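You operate a simulated robot arm through the tools that you are given. There is no shell and no other tool. Be economical: measure what you need, move in short steps, check, and stop when the job is done.

Carry out the task below with a simulated robot arm. There is one attempt and no reset: what you move stays moved.

JOB
Clean the large burner cap, then put that burner together again.
Fine: rub the crust off with the green cloth and put it back; cap on, then the pan support; knobs and small burner stay as they are.

It is judged by the outcome, as a careful person would: the job done as asked, and still so three seconds after it is handed in. It fails if anything else is knocked over, pushed out of place, dropped, spilled or broken. A push-on lid holds only when it is set on centred and level and pressed home; a screw cap is set on level and turned clockwise until tight. Flat cloth is picked up by pressing the open fingertips on it (5 to 10 N) and closing them slowly along it; thin cloth reads only 2 to 8 mm in the jaws.

ROBOT AND FRAMES
A 6-joint arm with a two-finger parallel gripper, fixed in place. Base frame: the origin is at the foot of the arm, x ahead of it, y to its left, z up; the work surface is at about z = 0.8. Lengths are in m, angles in degrees, forces in N, time in s.
With the tool pointing down near the work surface it reaches from about 0.36 to 0.82 m from the base axis. Its first joint turns from -166.0 to 166.0 degrees. Payload 3.91 kg.
The TCP is the grasp point between the finger pads, 0.03 m short of the fingertips. In the tool frame z runs along the fingers and y along their closing line. Largest opening 0.11 m; finger width 0.02, thickness 0.01; the body of the gripper, 0.048 by 0.112 m, starts 0.055 m behind the TCP.
Orientation is that of the tool frame in the base frame, as a unit quaternion [x, y, z, w]. With the fingers straight down and closing along the base's y, the tool's x points along the base's -x, its y along +y and its z along -z.

CONTROLS
- The arm moves only by the tool move_arm. Its argument "steps" is one flat list of numbers, 7 for each row, row after row: the shift along the tool's x, y, z in units of 50 mm (1.0 is 50 mm), then the turn, a rotation vector about the tool's x, y, z in units of 4 degrees (1.0 is 4 degrees), then the gripper command, from -1 (fully open) to 1 (shut), values between in proportion. In form: [dx, dy, dz, wx, wy, wz, fingers, dx, dy, dz, wx, wy, wz, fingers, ...]. A call has 1 to 8 rows; each row shifts and turns the commanded pose from where the row before left it, along the tool's axes as they then stand. A call with a number of a shift or a turn outside -1 to 1 is refused whole. A row lasts 0.2 s, in which the tool goes at most 0.05 m and 8.6 degrees; a call with a longer step from one row to the next is refused whole, and so is a gripper value outside its range. A pose out of reach is approached as far as the arm can. The call stops where the force on the tool passes 40 N (or 10 N more than at its start, if that is more) or the arm is blocked; 0.2 s more then pass. The fingers move at their own pace (about 0.045 m/s each) and stop on an object; they squeeze with about 34 N. The grip force told is the motor's: it shows also when the fingers shut on nothing. Time passes only in rows, and 0.2 s behind the last, so rows that do not move let the fingers close. It gives the time, the measured TCP pose, the force on the tool (base axes), the opening and the grip force at its end, in the units of the frame above (readings bear some noise), and new pictures: "views" is both (left out), scene, wrist or none.
- Cameras (640 x 400 px; columns grow to the right, rows downward): "scene" is fixed at [0.3979, -0.4994, 1.5509]; the picture's right is [1.00, -0.02, 0.00], its down [-0.01, -0.55, -0.83] and it looks along [0.02, 0.83, -0.55] (base axes); focal length 328 px, centre (320, 200). "wrist" rides on the gripper at [-0.036, 0, -0.057] in the tool frame; the picture's right is [0.00, -1.00, 0.00], its down [0.97, 0.00, -0.24] and it looks along [0.24, 0.00, 0.97] (tool axes); focal length 218 px, centre (320, 200). There is no depth. A picture from a camera that has moved, and an enlarged one, comes with that camera's place and axes in the base frame and with its lens.
- raise_lower(by): slides the trunk up (or, below 0, down) by that many m; the arm rides with it, the base frame stays. It gives what a move gives, with no picture.
- inspect(camera, box): a new picture of the part [left, top, right, bottom] of that camera's present view, enlarged. It takes no simulated time.
- finish_job(): hands the job in; it is judged then, once.

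Go step by step. Nothing tells you positions but the pictures and the camera data: compare them with the known pose of the tool, close in by small moves and look again before you grip or let go. The budget is 120 turns and 150 pictures, counting those below and the enlarged ones. Unless the task says otherwise, let go and move clear before handing in, and close with one line.

The tools are called after "Emit:" as a command line: name --argument value ..., lists and objects as JSON in quotes. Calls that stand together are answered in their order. move_arm: Moves the arm, as the interface text tells. Its arguments: {"type":"object","properties":{"steps":{"type":"array"},"views":{"type":"string","enum":["both","scene","wrist","none"]}},"required":["steps"]} The other tools are called the same way: raise_lower (by) slides the trunk up or down; inspect (camera, box) takes an enlarged picture of a part of a camera's view; finish_job () hands the job in.

At the start:

```text
clock: 0.0
tool_pos: [0.3833, 0.1937, 1.1834]
orientation: [0.0, 1.0, 0.0, 0.0]
ft_force: [-0.3, -0.6, 0.0]
gripper_width: 0.1097
grasp_force: 0.1
trunk travel left (down, up): [-0.475, 0.135]
```

scene: 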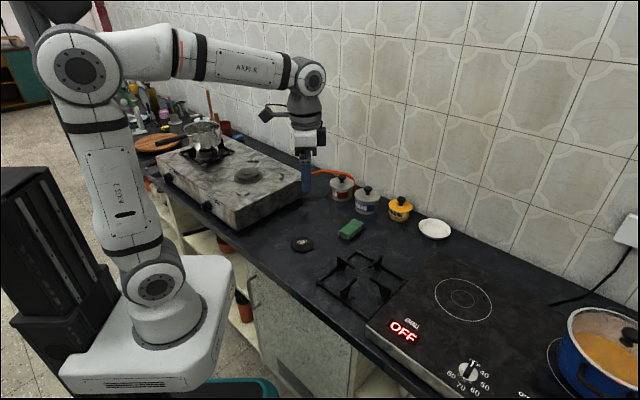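
wrist: 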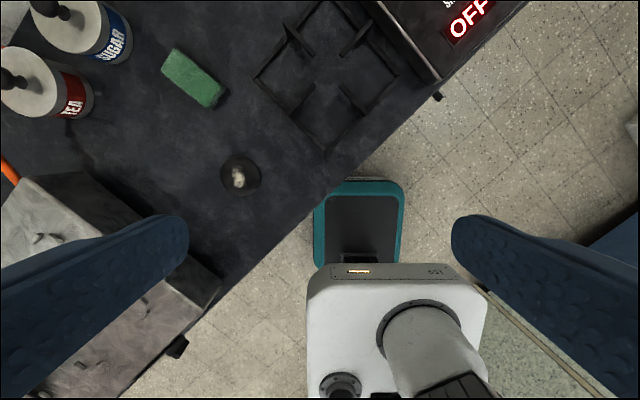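

I see the stove at left, with the burner cap, green cloth and pan support on the counter. I'll enlarge those areas first.

Emit:
inspect --camera "scene" --box '[270, 170, 430, 310]'

Emit:
inspect --camera "scene" --box '[130, 100, 320, 240]'

Emit:
inspect --camera "wrist" --box '[140, 0, 440, 210]'

```text
2.86 times, centred on (350, 240) of scene
camera zoom: at [0.3979, -0.4994, 1.5509], right [1.0, -0.02, 0.0], down [-0.01, -0.55, -0.83], along [0.02, 0.83, -0.55], focal length 938 px, centre (234, 86)
```

zoom: 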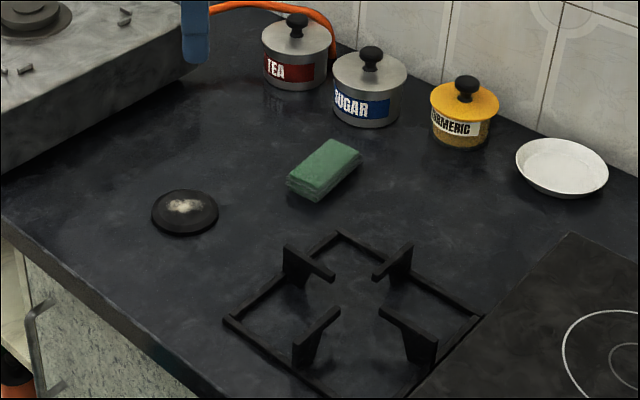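

```text
2.86 times, centred on (225, 170) of scene
camera zoom: at [0.3979, -0.4994, 1.5509], right [1.0, -0.02, 0.0], down [-0.01, -0.55, -0.83], along [0.02, 0.83, -0.55], focal length 938 px, centre (591, 286)
```

zoom: 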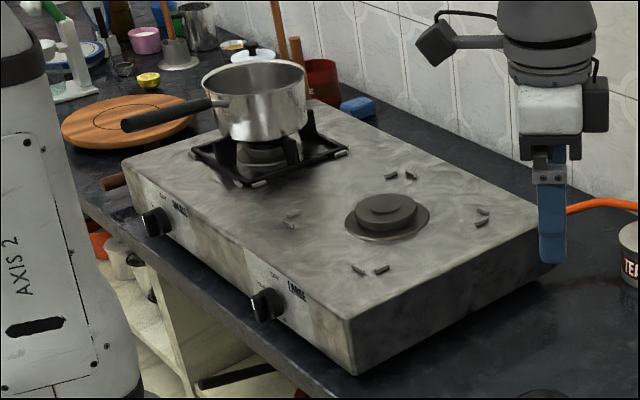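

```text
1.90 times, centred on (290, 105) of wrist
camera zoom: at [0.4205, 0.1928, 1.2409], right [0.0, -1.0, 0.0], down [-0.97, 0.0, 0.24], along [-0.24, 0.0, -0.97], focal length 416 px, centre (377, 381)
```

zoom: 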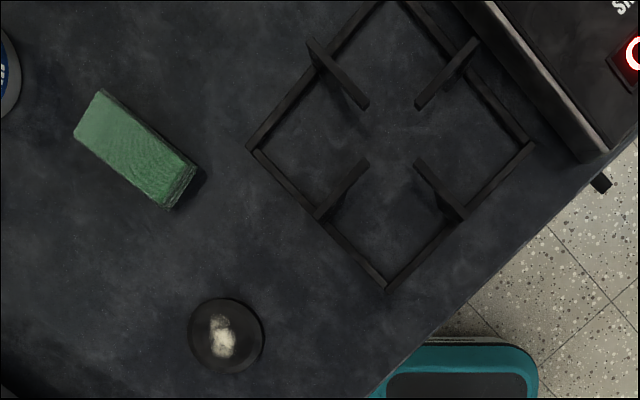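

Estimates: cap near (0.36, 0.35), cloth near (0.53, 0.41) with its long axis about 52° from x, support centre about (0.54, 0.18), large burner about (0.14, 0.66). I'll go above the cloth first, turning the fingers to straddle its narrow side.

Emit:
move_arm --steps '[-0.493, 0.72, 0, 0, 0, 0, -1, -0.493, 0.72, 0, 0, 0, 0, -1, -0.493, 0.72, 0, 0, 0, 0, -1, -0.493, 0.72, 0, 0, 0, 0, -1, -0.493, 0.72, 0, 0, 0, 0, -1, -0.493, 0.72, 0, 0, 0, 0, -1, 0, 0, 0.5, 0, 0, -1, -1, 0, 0, 0.5, 0, 0, -1, -1]' --views "none"

Emit:
move_arm --steps '[0, 0, 0.2, 0, 0, -1, -1, 0, 0, 0.2, 0, 0, -1, -1, 0, 0, 0.2, 0, 0, -1, -1, 0, 0, 0.2, 0, 0, -1, -1, 0, 0, 0.2, 0, 0, -1, -1, 0, 0, 0.2, 0, 0, -1, -1, 0, 0, 0.2, 0, 0, -1, -1, 0, 0, 0.2, 0, 0, -1, -1]'

```text
clock: 1.8
tool_pos: [0.5321, 0.4098, 1.1346]
orientation: [-0.07, 0.998, 0.001, 0.0]
ft_force: [-0.4, -0.7, 0.1]
gripper_width: 0.11
grasp_force: 0.1
trunk travel left (down, up): [-0.475, 0.135]
```

```text
clock: 3.6
tool_pos: [0.5326, 0.4089, 1.0537]
orientation: [-0.343, 0.939, 0.0, 0.0]
ft_force: [-0.5, -0.6, 0.2]
gripper_width: 0.1098
grasp_force: 0.0
trunk travel left (down, up): [-0.475, 0.135]
camera wrist: at [0.5601, 0.4318, 1.1099], right [0.64, -0.77, 0.0], down [-0.74, -0.62, 0.24], along [-0.18, -0.15, -0.97], focal length 218 px, centre (320, 200)
```

scene: 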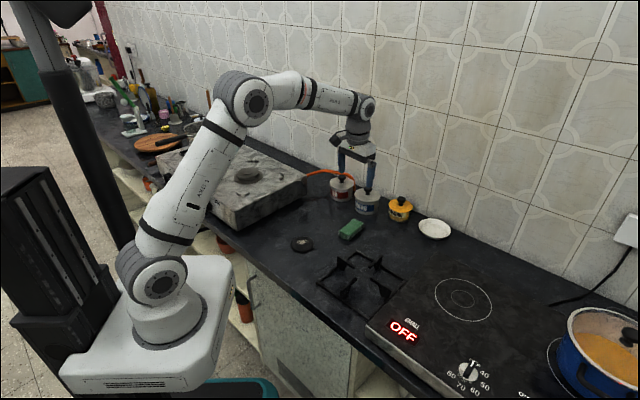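
wrist: 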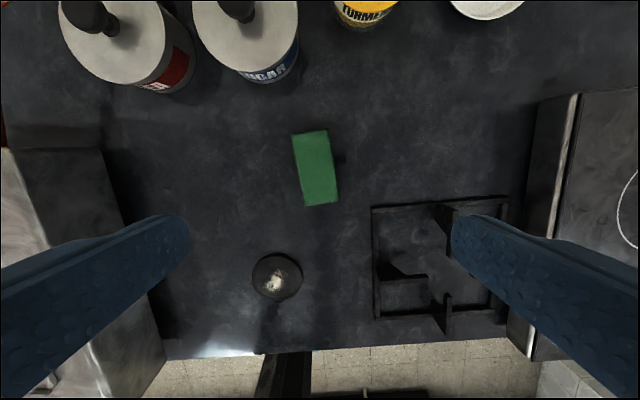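

The cloth is almost under the tool. I'll turn about 9° more, shift slightly, and go down closer for a look.

Emit:
move_arm --steps '[-0.19, 0.07, 0.6, 0, 0, -1, -1, 0, 0, 0.8, 0, 0, -1, -1, 0, 0, 0.8, 0, 0, -0.2, -1, 0, 0, 0.8, 0, 0, 0, -1]'

Emit:
inspect --camera "scene" --box '[280, 180, 420, 270]'

```text
clock: 4.6
tool_pos: [0.5391, 0.417, 0.9042]
orientation: [-0.414, 0.91, -0.001, -0.001]
ft_force: [-0.1, -0.4, 0.3]
gripper_width: 0.1102
grasp_force: 0.1
trunk travel left (down, up): [-0.475, 0.135]
camera wrist: at [0.5622, 0.4451, 0.9594], right [0.75, -0.66, 0.0], down [-0.64, -0.73, 0.24], along [-0.16, -0.18, -0.97], focal length 218 px, centre (320, 200)
```

scene: 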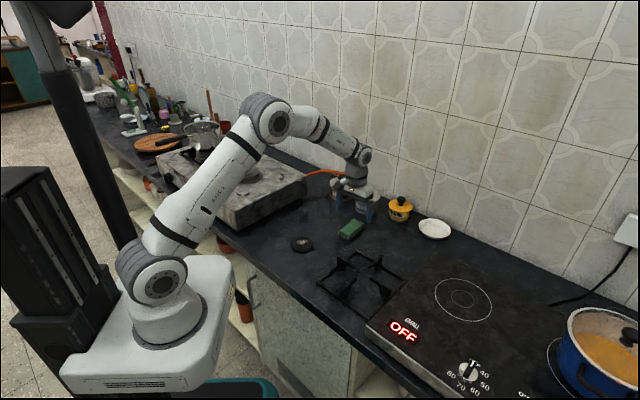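
wrist: 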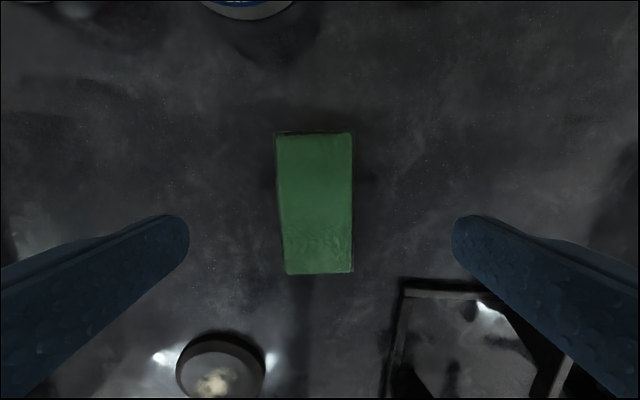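

```text
4.44 times, centred on (350, 225) of scene
camera zoom: at [0.3979, -0.4994, 1.5509], right [1.0, -0.02, 0.0], down [-0.01, -0.55, -0.83], along [0.02, 0.83, -0.55], focal length 1459 px, centre (187, 89)
```

zoom: 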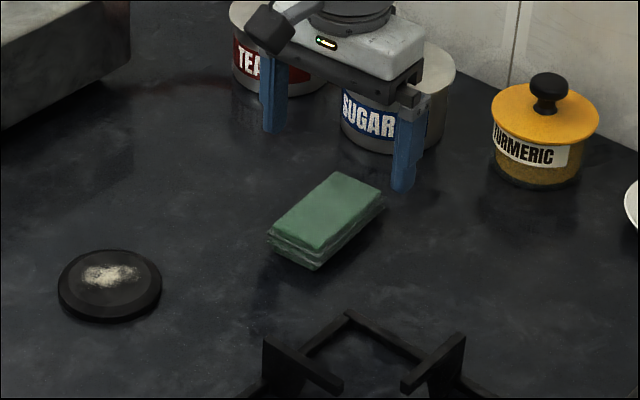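

Cloth is about 0.09 x 0.048 x 0.02, centred near (0.536, 0.420). I'll descend so the tips stay about 8 mm above the counter, leaving the cloth's underside free for rubbing, then close.

Emit:
move_arm --steps '[0, 0.08, 0.4, 0, 0, -0.3, -1, 0, 0, 0.5, 0, 0, 0, -1, 0, 0, 0.42, 0, 0, 0, -1, 0, 0, 0, 0, 0, 0, 0.1, 0, 0, 0, 0, 0, 0, 0.3, 0, 0, 0, 0, 0, 0, 0.6, 0, 0, 0, 0, 0, 0, 1, 0, 0, 0, 0, 0, 0, 1]'

Emit:
inspect --camera "scene" --box '[280, 180, 420, 270]'

```text
clock: 6.4
tool_pos: [0.5343, 0.4209, 0.8381]
orientation: [-0.423, 0.906, 0.0, 0.0]
ft_force: [-0.5, -0.9, 0.2]
gripper_width: 0.0468
grasp_force: 33.5
trunk travel left (down, up): [-0.475, 0.135]
camera wrist: at [0.5577, 0.4484, 0.8943], right [0.77, -0.64, 0.0], down [-0.62, -0.74, 0.24], along [-0.15, -0.18, -0.97], focal length 218 px, centre (320, 200)
```

scene: 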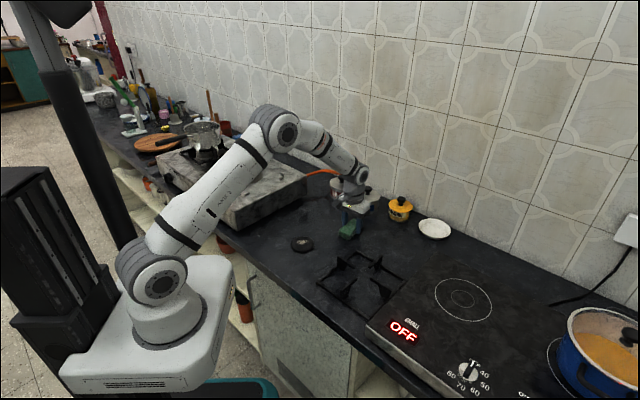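
wrist: 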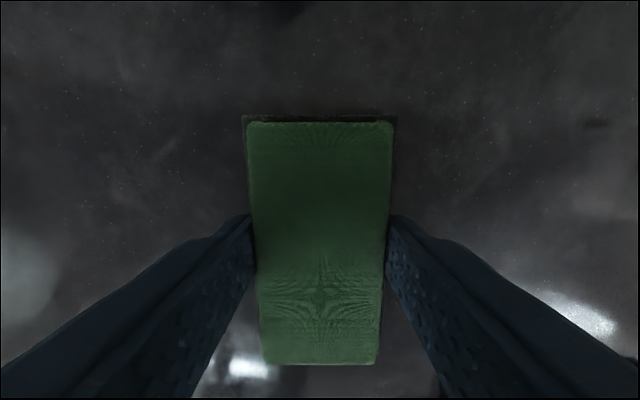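

```text
4.44 times, centred on (350, 225) of scene
camera zoom: at [0.3979, -0.4994, 1.5509], right [1.0, -0.02, 0.0], down [-0.01, -0.55, -0.83], along [0.02, 0.83, -0.55], focal length 1459 px, centre (187, 89)
```

zoom: 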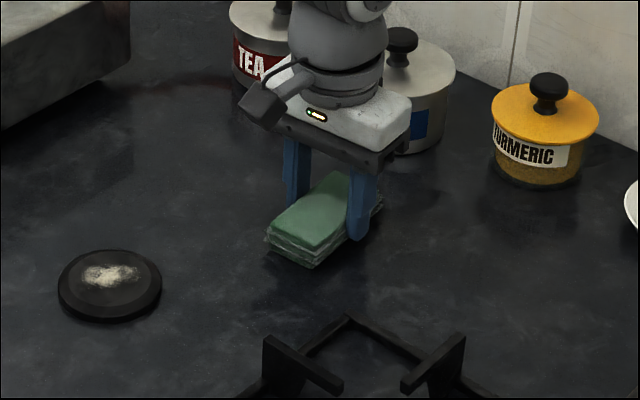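

The cloth is gripped. I'll lift it 6 cm and carry it above the cap, then look.

Emit:
move_arm --steps '[0, 0, -0.6, 0, 0, 0, 1, 0, 0, -0.6, 0, 0, 0, 1, 0.825, 0.432, 0, 0, 0, 0, 1, 0.825, 0.432, 0, 0, 0, 0, 1, 0.825, 0.432, 0, 0, 0, 0, 1, 0.825, 0.432, 0, 0, 0, 0, 1]'

Emit:
inspect --camera "scene" --box '[240, 180, 380, 270]'

```text
clock: 7.8
tool_pos: [0.3618, 0.3481, 0.8988]
orientation: [-0.423, 0.906, 0.0, 0.0]
ft_force: [0.7, -0.3, -0.5]
gripper_width: 0.0466
grasp_force: 33.5
trunk travel left (down, up): [-0.475, 0.135]
camera wrist: at [0.3843, 0.3768, 0.9553], right [0.77, -0.64, 0.0], down [-0.62, -0.74, 0.24], along [-0.15, -0.18, -0.97], focal length 218 px, centre (320, 200)
```

scene: 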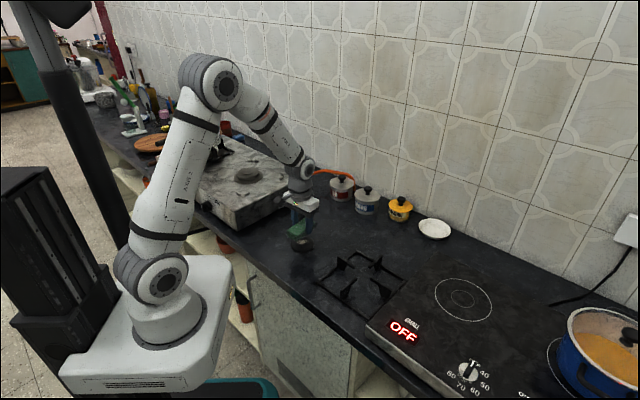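
wrist: 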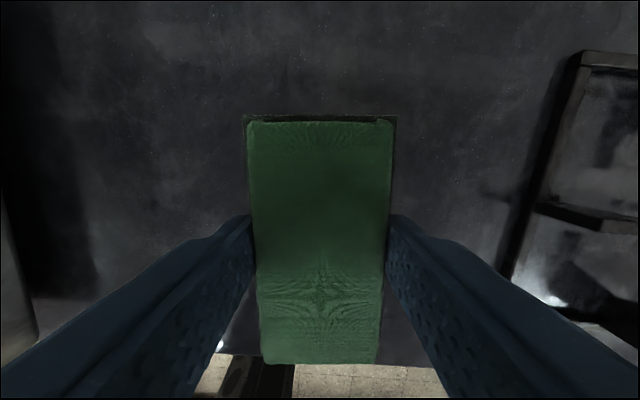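

```text
4.44 times, centred on (310, 225) of scene
camera zoom: at [0.3979, -0.4994, 1.5509], right [1.0, -0.02, 0.0], down [-0.01, -0.55, -0.83], along [0.02, 0.83, -0.55], focal length 1459 px, centre (364, 89)
```

zoom: 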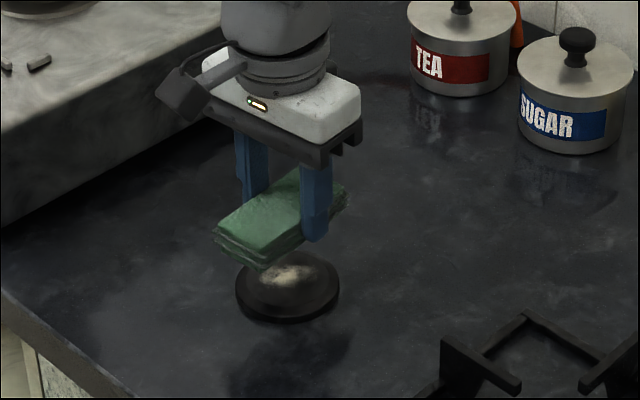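

The cloth is over the cap. I'll lower until light contact.

Emit:
move_arm --steps '[0, 0, 0.4, 0, 0, 0, 1, 0, 0, 0.3, 0, 0, 0, 1, 0, 0, 0.04, 0, 0, 0, 1]' --views "none"

Emit:
move_arm --steps '[0, 0, 0.05, 0, 0, 0, 1]' --views "none"

Emit:
move_arm --steps '[0, 0, 0.05, 0, 0, 0, 1]' --views "none"

Emit:
move_arm --steps '[0, 0, 0.05, 0, 0, 0, 1]' --views "scene"

```text
clock: 8.6
tool_pos: [0.3612, 0.3478, 0.861]
orientation: [-0.423, 0.906, 0.0, 0.0]
ft_force: [-0.6, -0.5, -0.3]
gripper_width: 0.0469
grasp_force: 34.3
trunk travel left (down, up): [-0.475, 0.135]
```

```text
clock: 9.0
tool_pos: [0.3632, 0.3492, 0.8581]
orientation: [-0.423, 0.906, 0.0, 0.0]
ft_force: [0.1, -0.7, 0.9]
gripper_width: 0.0468
grasp_force: 34.0
trunk travel left (down, up): [-0.475, 0.135]
```

```text
clock: 9.4
tool_pos: [0.3621, 0.3491, 0.8559]
orientation: [-0.422, 0.907, 0.0, 0.0]
ft_force: [0.1, 0.3, 0.0]
gripper_width: 0.0467
grasp_force: 34.1
trunk travel left (down, up): [-0.475, 0.135]
```

```text
clock: 9.8
tool_pos: [0.3626, 0.349, 0.8542]
orientation: [-0.423, 0.906, -0.001, 0.001]
ft_force: [-0.4, 1.0, -0.2]
gripper_width: 0.0467
grasp_force: 34.0
trunk travel left (down, up): [-0.475, 0.135]
```

scene: 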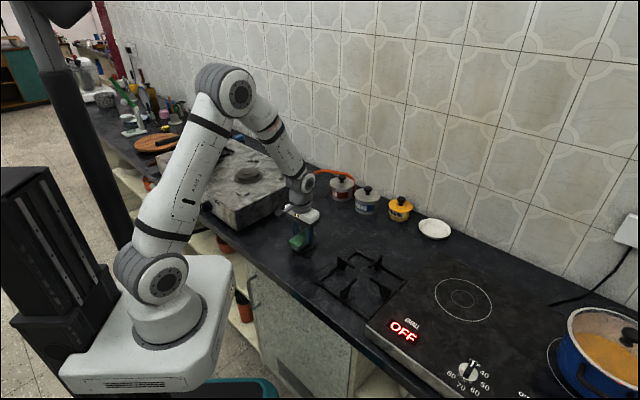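

Emit:
move_arm --steps '[0, 0, 0.04, 0, 0, 0, 1]' --views "none"

Emit:
move_arm --steps '[0, 0, 0.04, 0, 0, 0, 1]' --views "none"

Emit:
inspect --camera "scene" --box '[260, 200, 350, 260]'

```text
clock: 10.2
tool_pos: [0.3611, 0.3492, 0.8515]
orientation: [-0.423, 0.906, 0.0, 0.0]
ft_force: [0.5, 0.1, 0.1]
gripper_width: 0.0466
grasp_force: 34.0
trunk travel left (down, up): [-0.475, 0.135]
```

```text
clock: 10.6
tool_pos: [0.3624, 0.3488, 0.8496]
orientation: [-0.423, 0.906, 0.0, 0.0]
ft_force: [0.1, -0.6, -0.4]
gripper_width: 0.0468
grasp_force: 33.7
trunk travel left (down, up): [-0.475, 0.135]
```

```text
6.67 times, centred on (305, 230) of scene
camera zoom: at [0.3979, -0.4994, 1.5509], right [1.0, -0.02, 0.0], down [-0.01, -0.55, -0.83], along [0.02, 0.83, -0.55], focal length 2189 px, centre (420, 0)
```

zoom: 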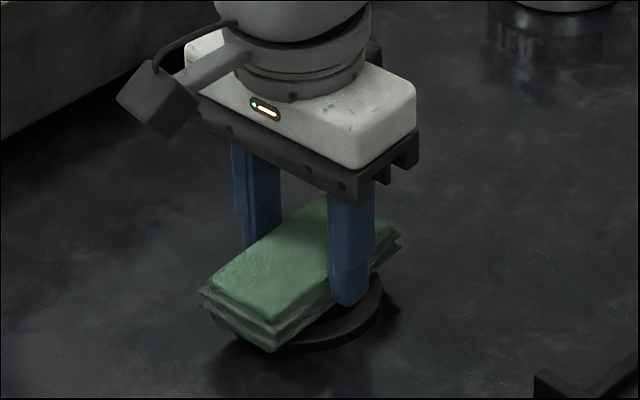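

Emit:
move_arm --steps '[0, 0, 0.03, 0, 0, 0, 1]' --views "none"

Emit:
move_arm --steps '[0, 0, 0.03, 0, 0, 0, 1]' --views "none"

Emit:
move_arm --steps '[0, 0, 0.03, 0, 0, 0, 1]' --views "none"

```text
clock: 11.0
tool_pos: [0.3625, 0.3493, 0.8488]
orientation: [-0.423, 0.906, 0.001, 0.0]
ft_force: [1.0, -0.8, 6.2]
gripper_width: 0.0467
grasp_force: 34.0
trunk travel left (down, up): [-0.475, 0.135]
```

```text
clock: 11.4
tool_pos: [0.3608, 0.3489, 0.8488]
orientation: [-0.422, 0.907, 0.0, 0.002]
ft_force: [0.8, -0.7, 19.7]
gripper_width: 0.0469
grasp_force: 33.5
trunk travel left (down, up): [-0.475, 0.135]
```

```text
clock: 11.8
tool_pos: [0.3618, 0.3501, 0.8481]
orientation: [-0.422, 0.907, 0.001, 0.002]
ft_force: [1.1, -0.1, 38.6]
gripper_width: 0.0467
grasp_force: 33.8
trunk travel left (down, up): [-0.475, 0.135]
```

Contact at z about 0.849. I'll ease off to about 8 N and rub in short strokes.

Emit:
move_arm --steps '[0, 0, -0.055, 0, 0, 0, 1]' --views "none"

Emit:
move_arm --steps '[0.2, 0, 0, 0, 0, 0, 1, -0.2, 0, 0, 0, 0, 0, 1, -0.2, 0, 0, 0, 0, 0, 1, 0.2, 0, 0, 0, 0, 0, 1, 0, 0.2, 0, 0, 0, 0, 1, 0, -0.2, 0, 0, 0, 0, 1, 0, -0.2, 0, 0, 0, 0, 1, 0, 0.2, 0, 0, 0, 0, 1]' --views "none"

Emit:
inspect --camera "scene" --box '[260, 200, 350, 260]'

```text
clock: 12.2
tool_pos: [0.3619, 0.3496, 0.8486]
orientation: [-0.423, 0.906, 0.001, 0.0]
ft_force: [1.6, 3.0, 23.7]
gripper_width: 0.0467
grasp_force: 33.7
trunk travel left (down, up): [-0.475, 0.135]
```

```text
clock: 14.0
tool_pos: [0.3621, 0.3497, 0.8474]
orientation: [-0.422, 0.907, 0.0, 0.001]
ft_force: [1.1, 0.9, 9.5]
gripper_width: 0.0466
grasp_force: 34.4
trunk travel left (down, up): [-0.475, 0.135]
```

```text
6.67 times, centred on (305, 230) of scene
camera zoom: at [0.3979, -0.4994, 1.5509], right [1.0, -0.02, 0.0], down [-0.01, -0.55, -0.83], along [0.02, 0.83, -0.55], focal length 2189 px, centre (420, 0)
```

zoom: 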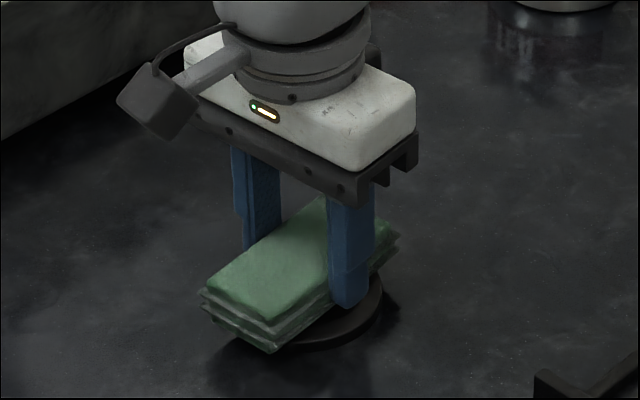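

The cap held still at about 9 N. I'll rub several more rounds with slightly wider strokes, then lift to look.

Emit:
move_arm --steps '[0.3, 0, 0, 0, 0, 0, 1, -0.3, 0, 0, 0, 0, 0, 1, -0.3, 0, 0, 0, 0, 0, 1, 0.3, 0, 0, 0, 0, 0, 1, 0, 0.3, 0, 0, 0, 0, 1, 0, -0.3, 0, 0, 0, 0, 1, 0, -0.3, 0, 0, 0, 0, 1, 0, 0.3, 0, 0, 0, 0, 1]' --views "none"

Emit:
move_arm --steps '[0.2, 0.2, 0, 0, 0, 0, 1, -0.2, -0.2, 0, 0, 0, 0, 1, -0.2, -0.2, 0, 0, 0, 0, 1, 0.2, 0.2, 0, 0, 0, 0, 1, -0.2, 0.2, 0, 0, 0, 0, 1, 0.2, -0.2, 0, 0, 0, 0, 1, 0.2, -0.2, 0, 0, 0, 0, 1, -0.2, 0.2, 0, 0, 0, 0, 1]' --views "none"

Emit:
move_arm --steps '[0, 0, -0.5, 0, 0, 0, 1, 0, 0, -0.5, 0, 0, 0, 1, -0.8, 0, 0, 0, 0, 0, 1, -0.8, 0, 0, 0, 0, 0, 1]' --views "none"

Emit:
inspect --camera "scene" --box '[260, 200, 350, 260]'

```text
clock: 15.8
tool_pos: [0.3615, 0.3502, 0.848]
orientation: [-0.422, 0.906, 0.0, 0.0]
ft_force: [-2.6, 2.1, 5.6]
gripper_width: 0.0467
grasp_force: 34.1
trunk travel left (down, up): [-0.475, 0.135]
```

```text
clock: 17.6
tool_pos: [0.3617, 0.3484, 0.8466]
orientation: [-0.422, 0.906, 0.0, 0.0]
ft_force: [-1.3, 0.7, 4.1]
gripper_width: 0.0469
grasp_force: 34.1
trunk travel left (down, up): [-0.475, 0.135]
```

```text
clock: 18.6
tool_pos: [0.4137, 0.4108, 0.8972]
orientation: [-0.422, 0.907, -0.001, -0.001]
ft_force: [-0.8, 0.0, 0.5]
gripper_width: 0.0467
grasp_force: 34.1
trunk travel left (down, up): [-0.475, 0.135]
```

```text
6.67 times, centred on (305, 230) of scene
camera zoom: at [0.3979, -0.4994, 1.5509], right [1.0, -0.02, 0.0], down [-0.01, -0.55, -0.83], along [0.02, 0.83, -0.55], focal length 2189 px, centre (420, 0)
```

zoom: 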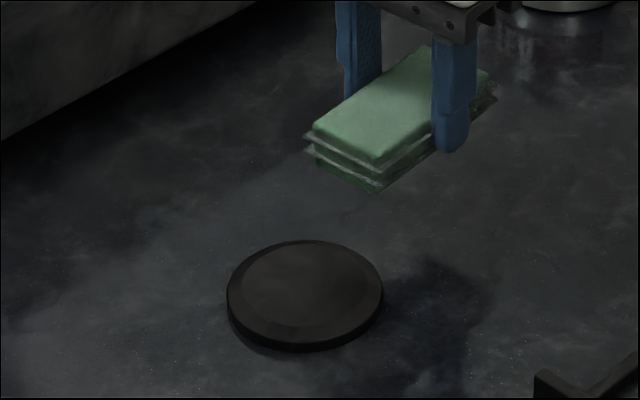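

The crust is gone and the cap hasn't moved. Now the cloth goes back to its original place.

Emit:
move_arm --steps '[-0.567, -0.573, 0, 0, 0, 0, 1, -0.567, -0.573, 0, 0, 0, 0, 1, -0.567, -0.573, 0, 0, 0, 0, 1, 0, 0, 0.5, 0, 0, 0, 1, 0, 0, 0.5, 0, 0, 0, 1, 0, 0, 0.1, 0, 0, 0, 1]' --views "none"

Emit:
move_arm --steps '[0, 0, 0.04, 0, 0, 0, 1]' --views "none"

Emit:
move_arm --steps '[0, 0, 0.03, 0, 0, 0, 1]' --views "none"

```text
clock: 20.0
tool_pos: [0.5339, 0.4203, 0.8439]
orientation: [-0.422, 0.907, 0.0, 0.001]
ft_force: [-0.1, 1.3, -0.4]
gripper_width: 0.0466
grasp_force: 34.0
trunk travel left (down, up): [-0.475, 0.135]
```

```text
clock: 20.4
tool_pos: [0.5333, 0.4208, 0.8408]
orientation: [-0.423, 0.906, 0.0, 0.001]
ft_force: [0.2, 0.8, 0.1]
gripper_width: 0.0467
grasp_force: 34.3
trunk travel left (down, up): [-0.475, 0.135]
```

```text
clock: 20.8
tool_pos: [0.534, 0.4208, 0.8399]
orientation: [-0.423, 0.906, 0.0, 0.001]
ft_force: [-0.5, 0.0, -0.4]
gripper_width: 0.0467
grasp_force: 34.3
trunk travel left (down, up): [-0.475, 0.135]
```

Emit:
move_arm --steps '[0, 0, 0.03, 0, 0, 0, 1]' --views "none"

Emit:
move_arm --steps '[0, 0, 0.02, 0, 0, 0, 1]' --views "none"

```text
clock: 21.2
tool_pos: [0.5347, 0.4192, 0.8377]
orientation: [-0.422, 0.906, 0.0, 0.0]
ft_force: [0.9, 0.4, -0.7]
gripper_width: 0.0469
grasp_force: 34.3
trunk travel left (down, up): [-0.475, 0.135]
```

```text
clock: 21.6
tool_pos: [0.5337, 0.4215, 0.8366]
orientation: [-0.422, 0.906, 0.0, 0.0]
ft_force: [-0.4, -0.7, 0.7]
gripper_width: 0.0467
grasp_force: 34.1
trunk travel left (down, up): [-0.475, 0.135]
```

Emit:
move_arm --steps '[0, 0, 0, 0, 0, 0, -0.2, 0, 0, 0, 0, 0, 0, -1, 0, 0, 0, 0, 0, 0, -1, 0, 0, -0.6, 0, 0, 0, -1, 0, 0, -0.9, 0, 0, 0, -1, 0, 0, -0.9, 0, 0, 0, -1, 0, 0, -0.9, 0, 0, 0, -1]'

```text
clock: 23.2
tool_pos: [0.5328, 0.4205, 1.002]
orientation: [-0.422, 0.906, 0.0, -0.001]
ft_force: [-0.1, -0.3, 0.2]
gripper_width: 0.1099
grasp_force: 0.0
trunk travel left (down, up): [-0.475, 0.135]
camera wrist: at [0.5564, 0.448, 1.0594], right [0.77, -0.64, 0.0], down [-0.62, -0.74, 0.24], along [-0.15, -0.18, -0.97], focal length 218 px, centre (320, 200)
```

scene: 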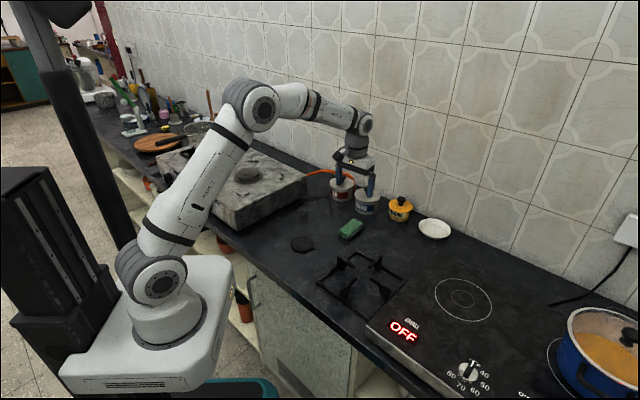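
wrist: 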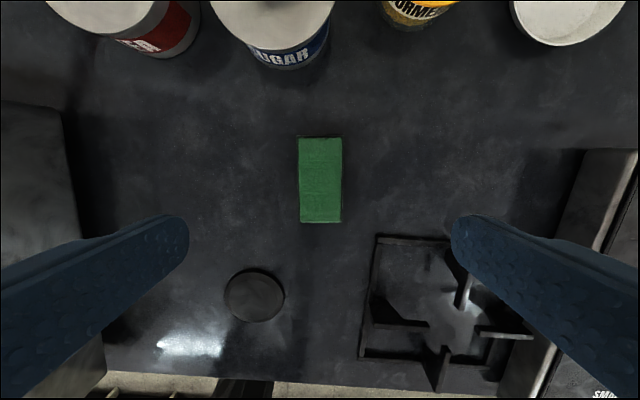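

The cloth is back in place. Now I'll raise and look at the large burner from above.

Emit:
move_arm --steps '[0, 0, -0.9, 0, 0, 0, -1, 0, 0, -0.9, 0, 0, 0, -1, 0, 0, -0.9, 0, 0, 0, -1, 0.136, 0.91, 0, 0, 0, 0, -1, 0.136, 0.91, 0, 0, 0, 0, -1, 0.136, 0.91, 0, 0, 0, 0, -1, 0.136, 0.91, 0, 0, 0, 0, -1, 0.136, 0.91, 0, 0, 0, 0, -1]' --views "none"

Emit:
move_arm --steps '[0.136, 0.91, 0, 0, 0, 0, -1, 0.136, 0.91, 0, 0, 0, 0, -1, 0.136, 0.91, 0, 0, 0, 0, -1, 0.136, 0.91, 0, 0, 0, 0, -1, 0.136, 0.91, 0, 0, 0, 0, -1]'

Emit:
inspect --camera "wrist" --box '[160, 50, 480, 250]'

```text
clock: 25.0
tool_pos: [0.3354, 0.5416, 1.1356]
orientation: [-0.423, 0.906, 0.0, -0.001]
ft_force: [-0.3, 0.4, 0.4]
gripper_width: 0.1101
grasp_force: 0.0
trunk travel left (down, up): [-0.475, 0.135]
```

```text
clock: 26.2
tool_pos: [0.1395, 0.6614, 1.1346]
orientation: [-0.423, 0.906, -0.002, 0.0]
ft_force: [-0.1, -0.7, 0.2]
gripper_width: 0.11
grasp_force: 0.1
trunk travel left (down, up): [-0.475, 0.135]
camera wrist: at [0.1627, 0.689, 1.1927], right [0.77, -0.64, 0.0], down [-0.62, -0.74, 0.24], along [-0.15, -0.19, -0.97], focal length 218 px, centre (320, 200)
```

scene: 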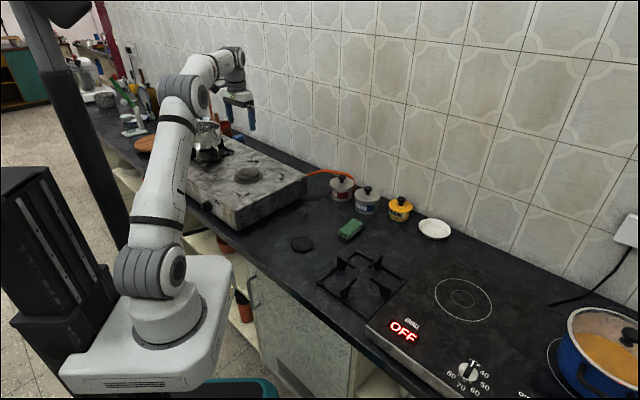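
wrist: 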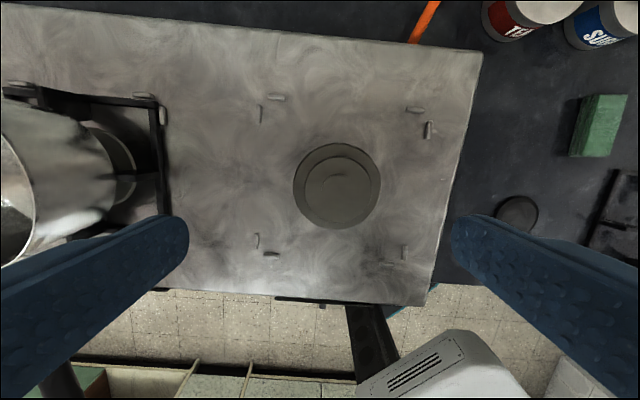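

```text
2.00 times, centred on (320, 150) of wrist
camera zoom: at [0.1627, 0.689, 1.1927], right [0.77, -0.64, 0.0], down [-0.62, -0.74, 0.24], along [-0.15, -0.19, -0.97], focal length 436 px, centre (320, 300)
```

zoom: 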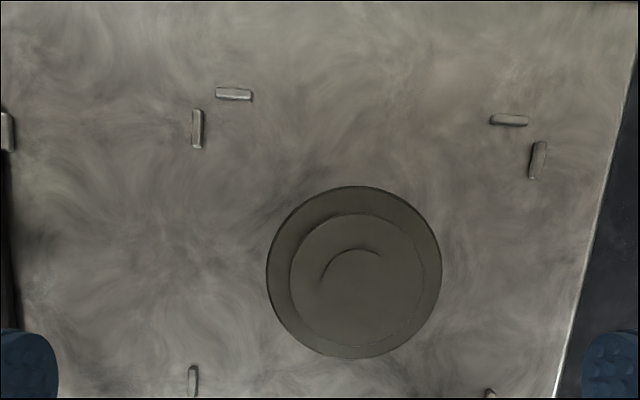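

The support locates inside four L-shaped corner clips. I need the stove-top height, so I'll zoom the scene view of the stove.

Emit:
inspect --camera "scene" --box '[180, 135, 310, 225]'

Emit:
inspect --camera "wrist" --box '[240, 200, 440, 325]'

```text
4.44 times, centred on (245, 180) of scene
camera zoom: at [0.3979, -0.4994, 1.5509], right [1.0, -0.02, 0.0], down [-0.01, -0.55, -0.83], along [0.02, 0.83, -0.55], focal length 1459 px, centre (653, 289)
```

zoom: 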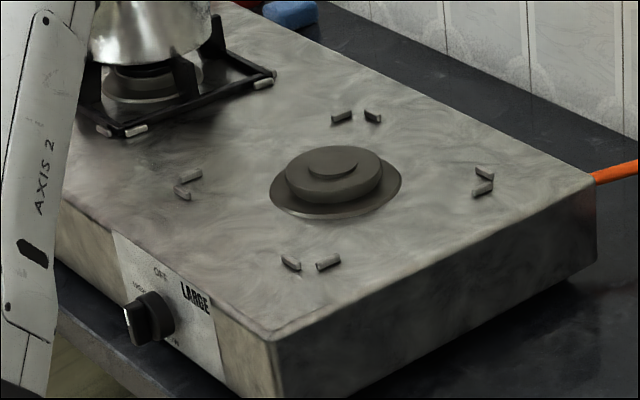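

```text
3.20 times, centred on (340, 262) of wrist
camera zoom: at [0.1627, 0.689, 1.1927], right [0.77, -0.64, 0.0], down [-0.62, -0.74, 0.24], along [-0.15, -0.19, -0.97], focal length 698 px, centre (256, 0)
```

zoom: 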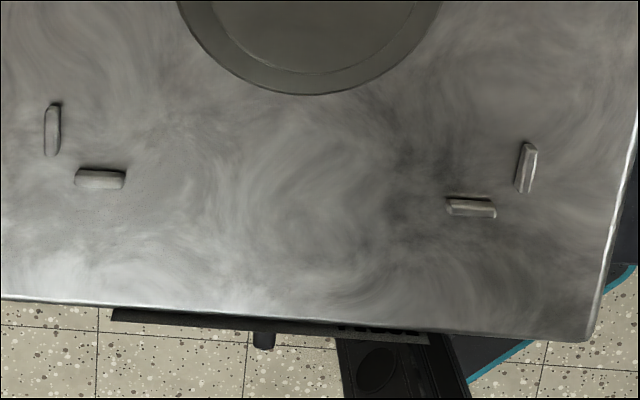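

Stove top is at z about 0.906, stove axes at 45° in the base frame, burner centre about (0.145, 0.635). I'll go lower over the burner, aligned to the stove, for a better fix.

Emit:
move_arm --steps '[0.334, -0.424, 0, 0, 0, 0, -1, 0, 0, 0.6, 0, 0, 0.65, -1, 0, 0, 0.6, 0, 0, 0.6, -1, 0, 0, 0.0, 0, 0, 0, -1]'

Emit:
inspect --camera "wrist" --box '[200, 50, 440, 200]'

```text
clock: 27.2
tool_pos: [0.1455, 0.634, 1.0753]
orientation: [-0.382, 0.924, 0.001, 0.0]
ft_force: [-0.2, -0.7, -1.6]
gripper_width: 0.11
grasp_force: 0.1
trunk travel left (down, up): [-0.475, 0.135]
camera wrist: at [0.172, 0.6598, 1.1324], right [0.71, -0.71, 0.0], down [-0.69, -0.69, 0.24], along [-0.17, -0.17, -0.97], focal length 218 px, centre (320, 200)
```

scene: 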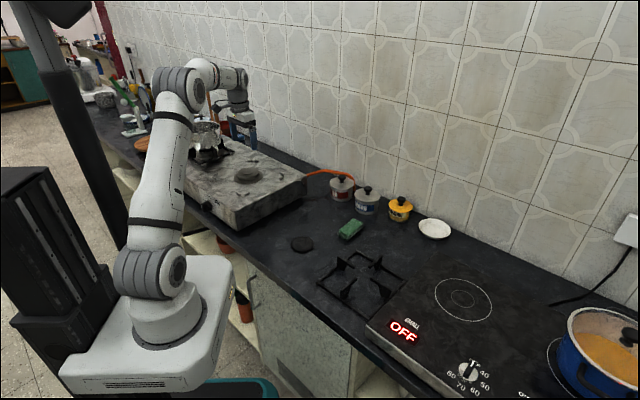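
wrist: 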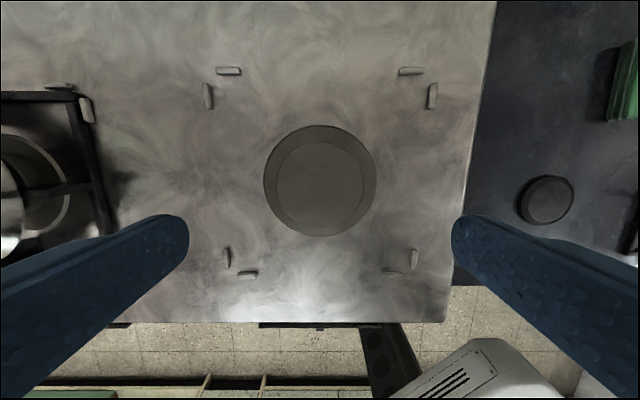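

```text
2.67 times, centred on (320, 125) of wrist
camera zoom: at [0.172, 0.6598, 1.1324], right [0.71, -0.71, 0.0], down [-0.69, -0.69, 0.24], along [-0.17, -0.17, -0.97], focal length 582 px, centre (320, 400)
```

zoom: 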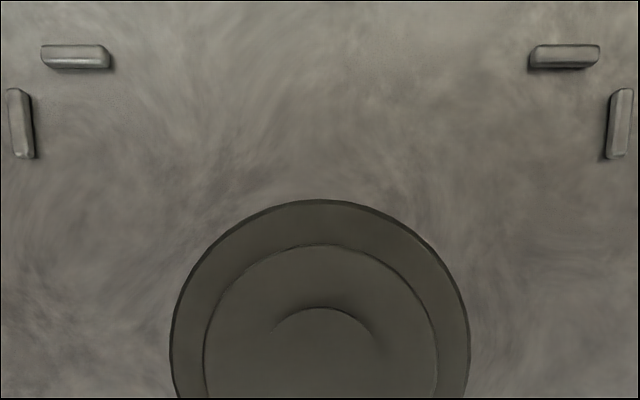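

Burner centre is at (0.1436, 0.6321), and clips align with 45°. Now back to the cap.

Emit:
move_arm --steps '[0.119, -0.885, 0, 0, 0, 0, -1, 0.119, -0.885, 0, 0, 0, 0, -1, 0.119, -0.885, 0, 0, 0, 0, -1, 0.119, -0.885, 0, 0, 0, 0, -1, 0.119, -0.885, 0, 0, 0, 0, -1, 0.119, -0.885, 0, 0, 0, 0, -1, 0.119, -0.885, 0, 0, 0, 0, -1, 0.119, -0.885, 0, 0, 0, 0, -1]' --views "none"

Emit:
move_arm --steps '[0, 0, 0.8, 0, 0, 0, -1, 0, 0, 0.8, 0, 0, 0, -1, 0, 0, 0.8, 0, 0, 0, -1, 0, 0, 0.3, 0, 0, 0, -1]' --views "wrist"

Emit:
inspect --camera "wrist" --box '[200, 100, 440, 250]'

```text
clock: 29.0
tool_pos: [0.3627, 0.352, 1.0775]
orientation: [-0.383, 0.924, 0.0, 0.0]
ft_force: [0.6, 0.3, -1.0]
gripper_width: 0.11
grasp_force: 0.1
trunk travel left (down, up): [-0.475, 0.135]
```

```text
clock: 30.0
tool_pos: [0.3651, 0.3514, 0.9414]
orientation: [-0.382, 0.924, 0.0, 0.0]
ft_force: [-0.5, 0.2, -0.2]
gripper_width: 0.11
grasp_force: 0.1
trunk travel left (down, up): [-0.475, 0.135]
camera wrist: at [0.3902, 0.3767, 0.9981], right [0.71, -0.71, 0.0], down [-0.69, -0.69, 0.24], along [-0.17, -0.17, -0.97], focal length 218 px, centre (320, 200)
```

wrist: 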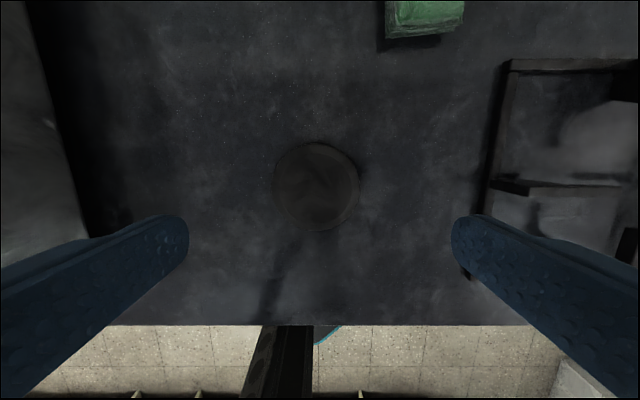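

```text
2.67 times, centred on (320, 175) of wrist
camera zoom: at [0.3902, 0.3767, 0.9981], right [0.71, -0.71, 0.0], down [-0.69, -0.69, 0.24], along [-0.17, -0.17, -0.97], focal length 582 px, centre (320, 267)
```

zoom: 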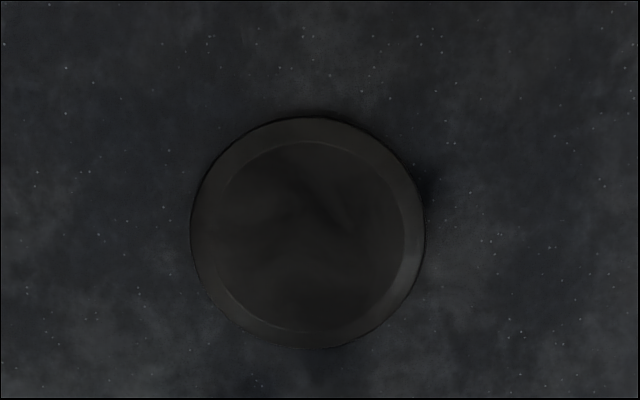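

The cap's centre is about 2 mm ahead and 4 mm to the side of the tool. I'll correct, descend to 3 mm above the counter and grip its rim.

Emit:
move_arm --steps '[0.04, 0.08, 0.6, 0, 0, 0, -1, 0, 0, 0.8, 0, 0, 0, -1, 0, 0, 0.6, 0, 0, 0, -1, 0, 0, 0.17, 0, 0, 0, -1, 0, 0, 0, 0, 0, 0, -1]' --views "wrist"

Emit:
inspect --camera "scene" --box '[260, 200, 350, 260]'

```text
clock: 31.2
tool_pos: [0.359, 0.3523, 0.8326]
orientation: [-0.382, 0.924, -0.001, 0.001]
ft_force: [-0.2, -0.1, 0.2]
gripper_width: 0.11
grasp_force: 0.1
trunk travel left (down, up): [-0.475, 0.135]
camera wrist: at [0.3852, 0.3779, 0.8894], right [0.71, -0.71, 0.0], down [-0.69, -0.69, 0.24], along [-0.17, -0.17, -0.97], focal length 218 px, centre (320, 200)
```

wrist: 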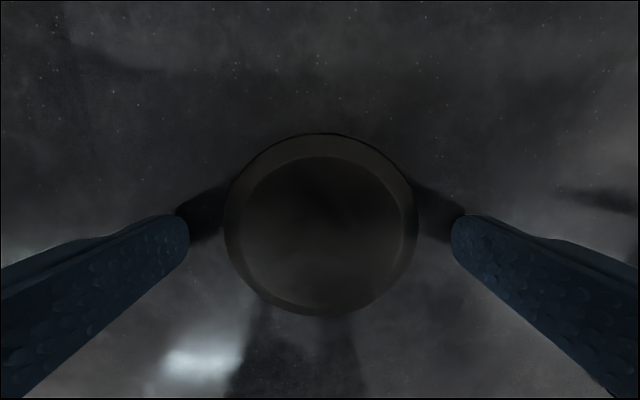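

```text
6.67 times, centred on (305, 230) of scene
camera zoom: at [0.3979, -0.4994, 1.5509], right [1.0, -0.02, 0.0], down [-0.01, -0.55, -0.83], along [0.02, 0.83, -0.55], focal length 2189 px, centre (420, 0)
```

zoom: 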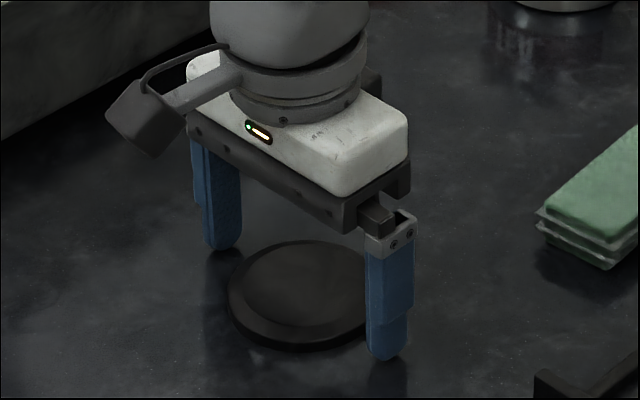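

Well centred. Closing gently on the rim.

Emit:
move_arm --steps '[0, 0, 0, 0, 0, 0, -0.6, 0, 0, 0, 0, 0, 0, -0.4, 0, 0, 0, 0, 0, 0, 0.2, 0, 0, 0, 0, 0, 0, 1, 0, 0, 0, 0, 0, 0, 1]' --views "wrist"

```text
clock: 32.4
tool_pos: [0.3594, 0.353, 0.8332]
orientation: [-0.383, 0.924, 0.0, -0.001]
ft_force: [-0.3, 0.5, -0.2]
gripper_width: 0.0786
grasp_force: 34.1
trunk travel left (down, up): [-0.475, 0.135]
camera wrist: at [0.3852, 0.378, 0.8897], right [0.71, -0.71, 0.0], down [-0.69, -0.69, 0.24], along [-0.17, -0.17, -0.97], focal length 218 px, centre (320, 200)
```

wrist: 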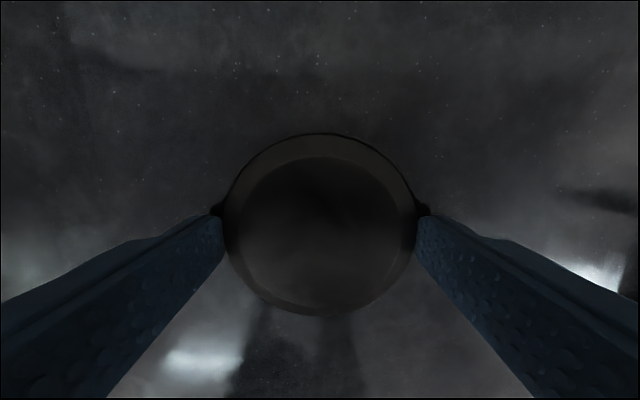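

Gripped at 79 mm. Lifting and carrying the cap over the burner.

Emit:
move_arm --steps '[0, 0, -0.5, 0, 0, 0, 1, 0, 0, -0.9, 0, 0, 0, 1, 0, 0, -0.9, 0, 0, 0, 1, 0, 0, -0.9, 0, 0, 0, 1, 0, 0, -0.5, 0, 0, 0, 1]' --views "scene"

Emit:
move_arm --steps '[-0.1125, 0.874, 0, 0, 0, 0, 1, -0.1125, 0.874, 0, 0, 0, 0, 1, -0.1125, 0.874, 0, 0, 0, 0, 1, -0.1125, 0.874, 0, 0, 0, 0, 1, -0.1125, 0.874, 0, 0, 0, 0, 1, -0.1125, 0.874, 0, 0, 0, 0, 1, -0.1125, 0.874, 0, 0, 0, 0, 1, -0.1125, 0.874, 0, 0, 0, 0, 1]' --views "both"

Emit:
inspect --camera "scene" --box '[190, 100, 310, 200]'

```text
clock: 33.6
tool_pos: [0.359, 0.3539, 1.0179]
orientation: [-0.383, 0.924, 0.0, 0.001]
ft_force: [-0.1, 0.3, -0.6]
gripper_width: 0.0788
grasp_force: 34.0
trunk travel left (down, up): [-0.475, 0.135]
```

scene: 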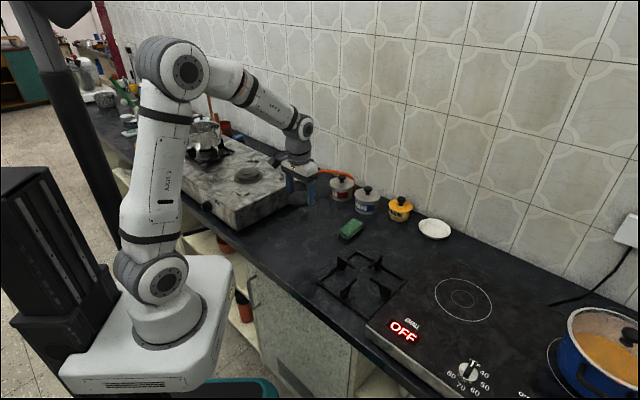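

```text
clock: 35.4
tool_pos: [0.142, 0.6327, 1.0179]
orientation: [-0.382, 0.924, 0.0, 0.0]
ft_force: [-0.2, -0.2, -1.2]
gripper_width: 0.0786
grasp_force: 34.0
trunk travel left (down, up): [-0.475, 0.135]
camera wrist: at [0.1684, 0.6578, 1.0745], right [0.71, -0.71, 0.0], down [-0.69, -0.69, 0.24], along [-0.17, -0.17, -0.97], focal length 218 px, centre (320, 200)
```

scene: 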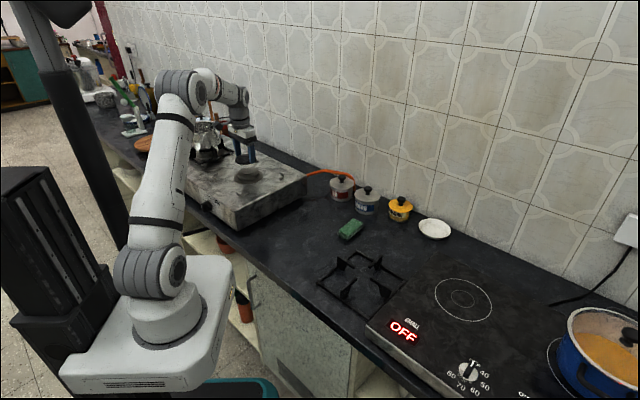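
wrist: 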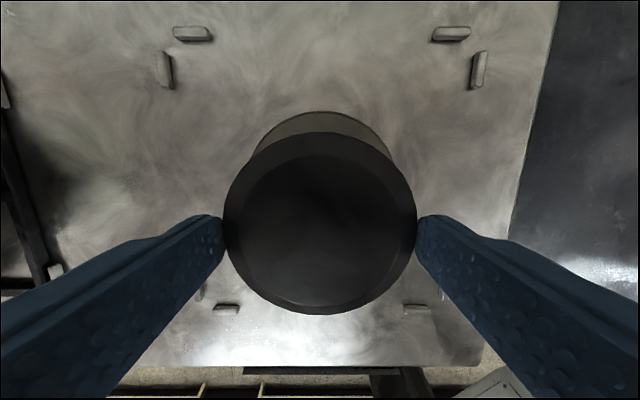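

```text
4.00 times, centred on (250, 150) of scene
camera zoom: at [0.3979, -0.4994, 1.5509], right [1.0, -0.02, 0.0], down [-0.01, -0.55, -0.83], along [0.02, 0.83, -0.55], focal length 1313 px, centre (600, 400)
```

zoom: 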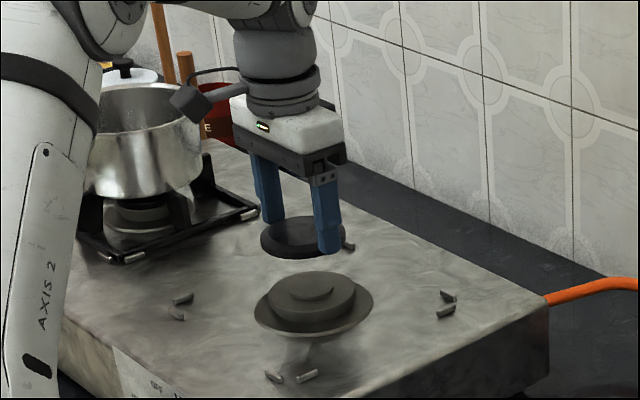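

Alignment is within about 1 mm. Lowering to just above the burner for a check.

Emit:
move_arm --steps '[-0.01, -0.01, 0.3, 0, 0, 0, 1, 0, 0, 0.3, 0, 0, 0, 1, 0, 0, 0.1, 0, 0, 0, 1, 0, 0, 0, 0, 0, 0, 1]' --views "wrist"

Emit:
inspect --camera "scene" --box '[205, 130, 295, 190]'

```text
clock: 36.4
tool_pos: [0.1443, 0.6314, 0.9841]
orientation: [-0.382, 0.924, 0.0, 0.001]
ft_force: [0.5, 0.0, -1.6]
gripper_width: 0.0787
grasp_force: 33.8
trunk travel left (down, up): [-0.475, 0.135]
camera wrist: at [0.1694, 0.6569, 1.0395], right [0.71, -0.71, 0.0], down [-0.69, -0.69, 0.24], along [-0.17, -0.17, -0.97], focal length 218 px, centre (320, 200)
```

wrist: 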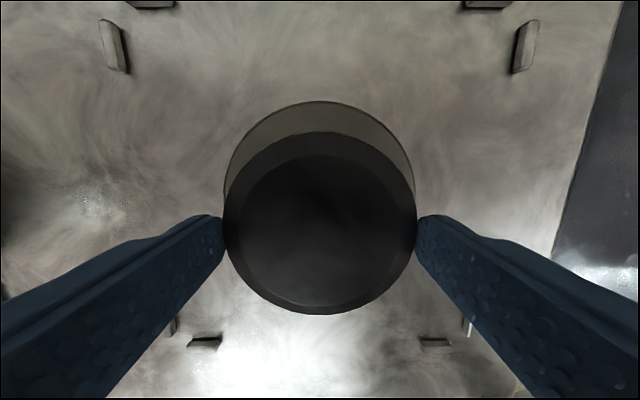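

```text
6.67 times, centred on (250, 160) of scene
camera zoom: at [0.3979, -0.4994, 1.5509], right [1.0, -0.02, 0.0], down [-0.01, -0.55, -0.83], along [0.02, 0.83, -0.55], focal length 2189 px, centre (787, 467)
```

zoom: 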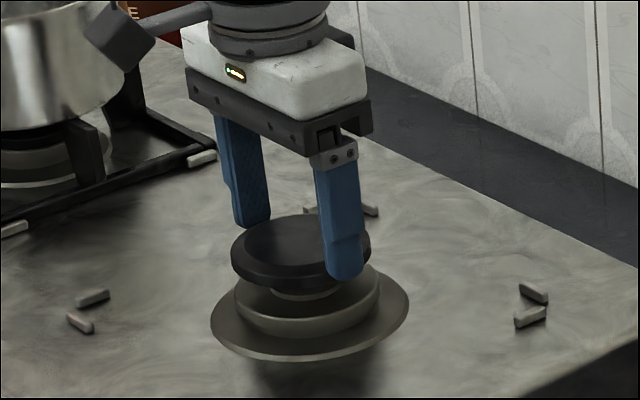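

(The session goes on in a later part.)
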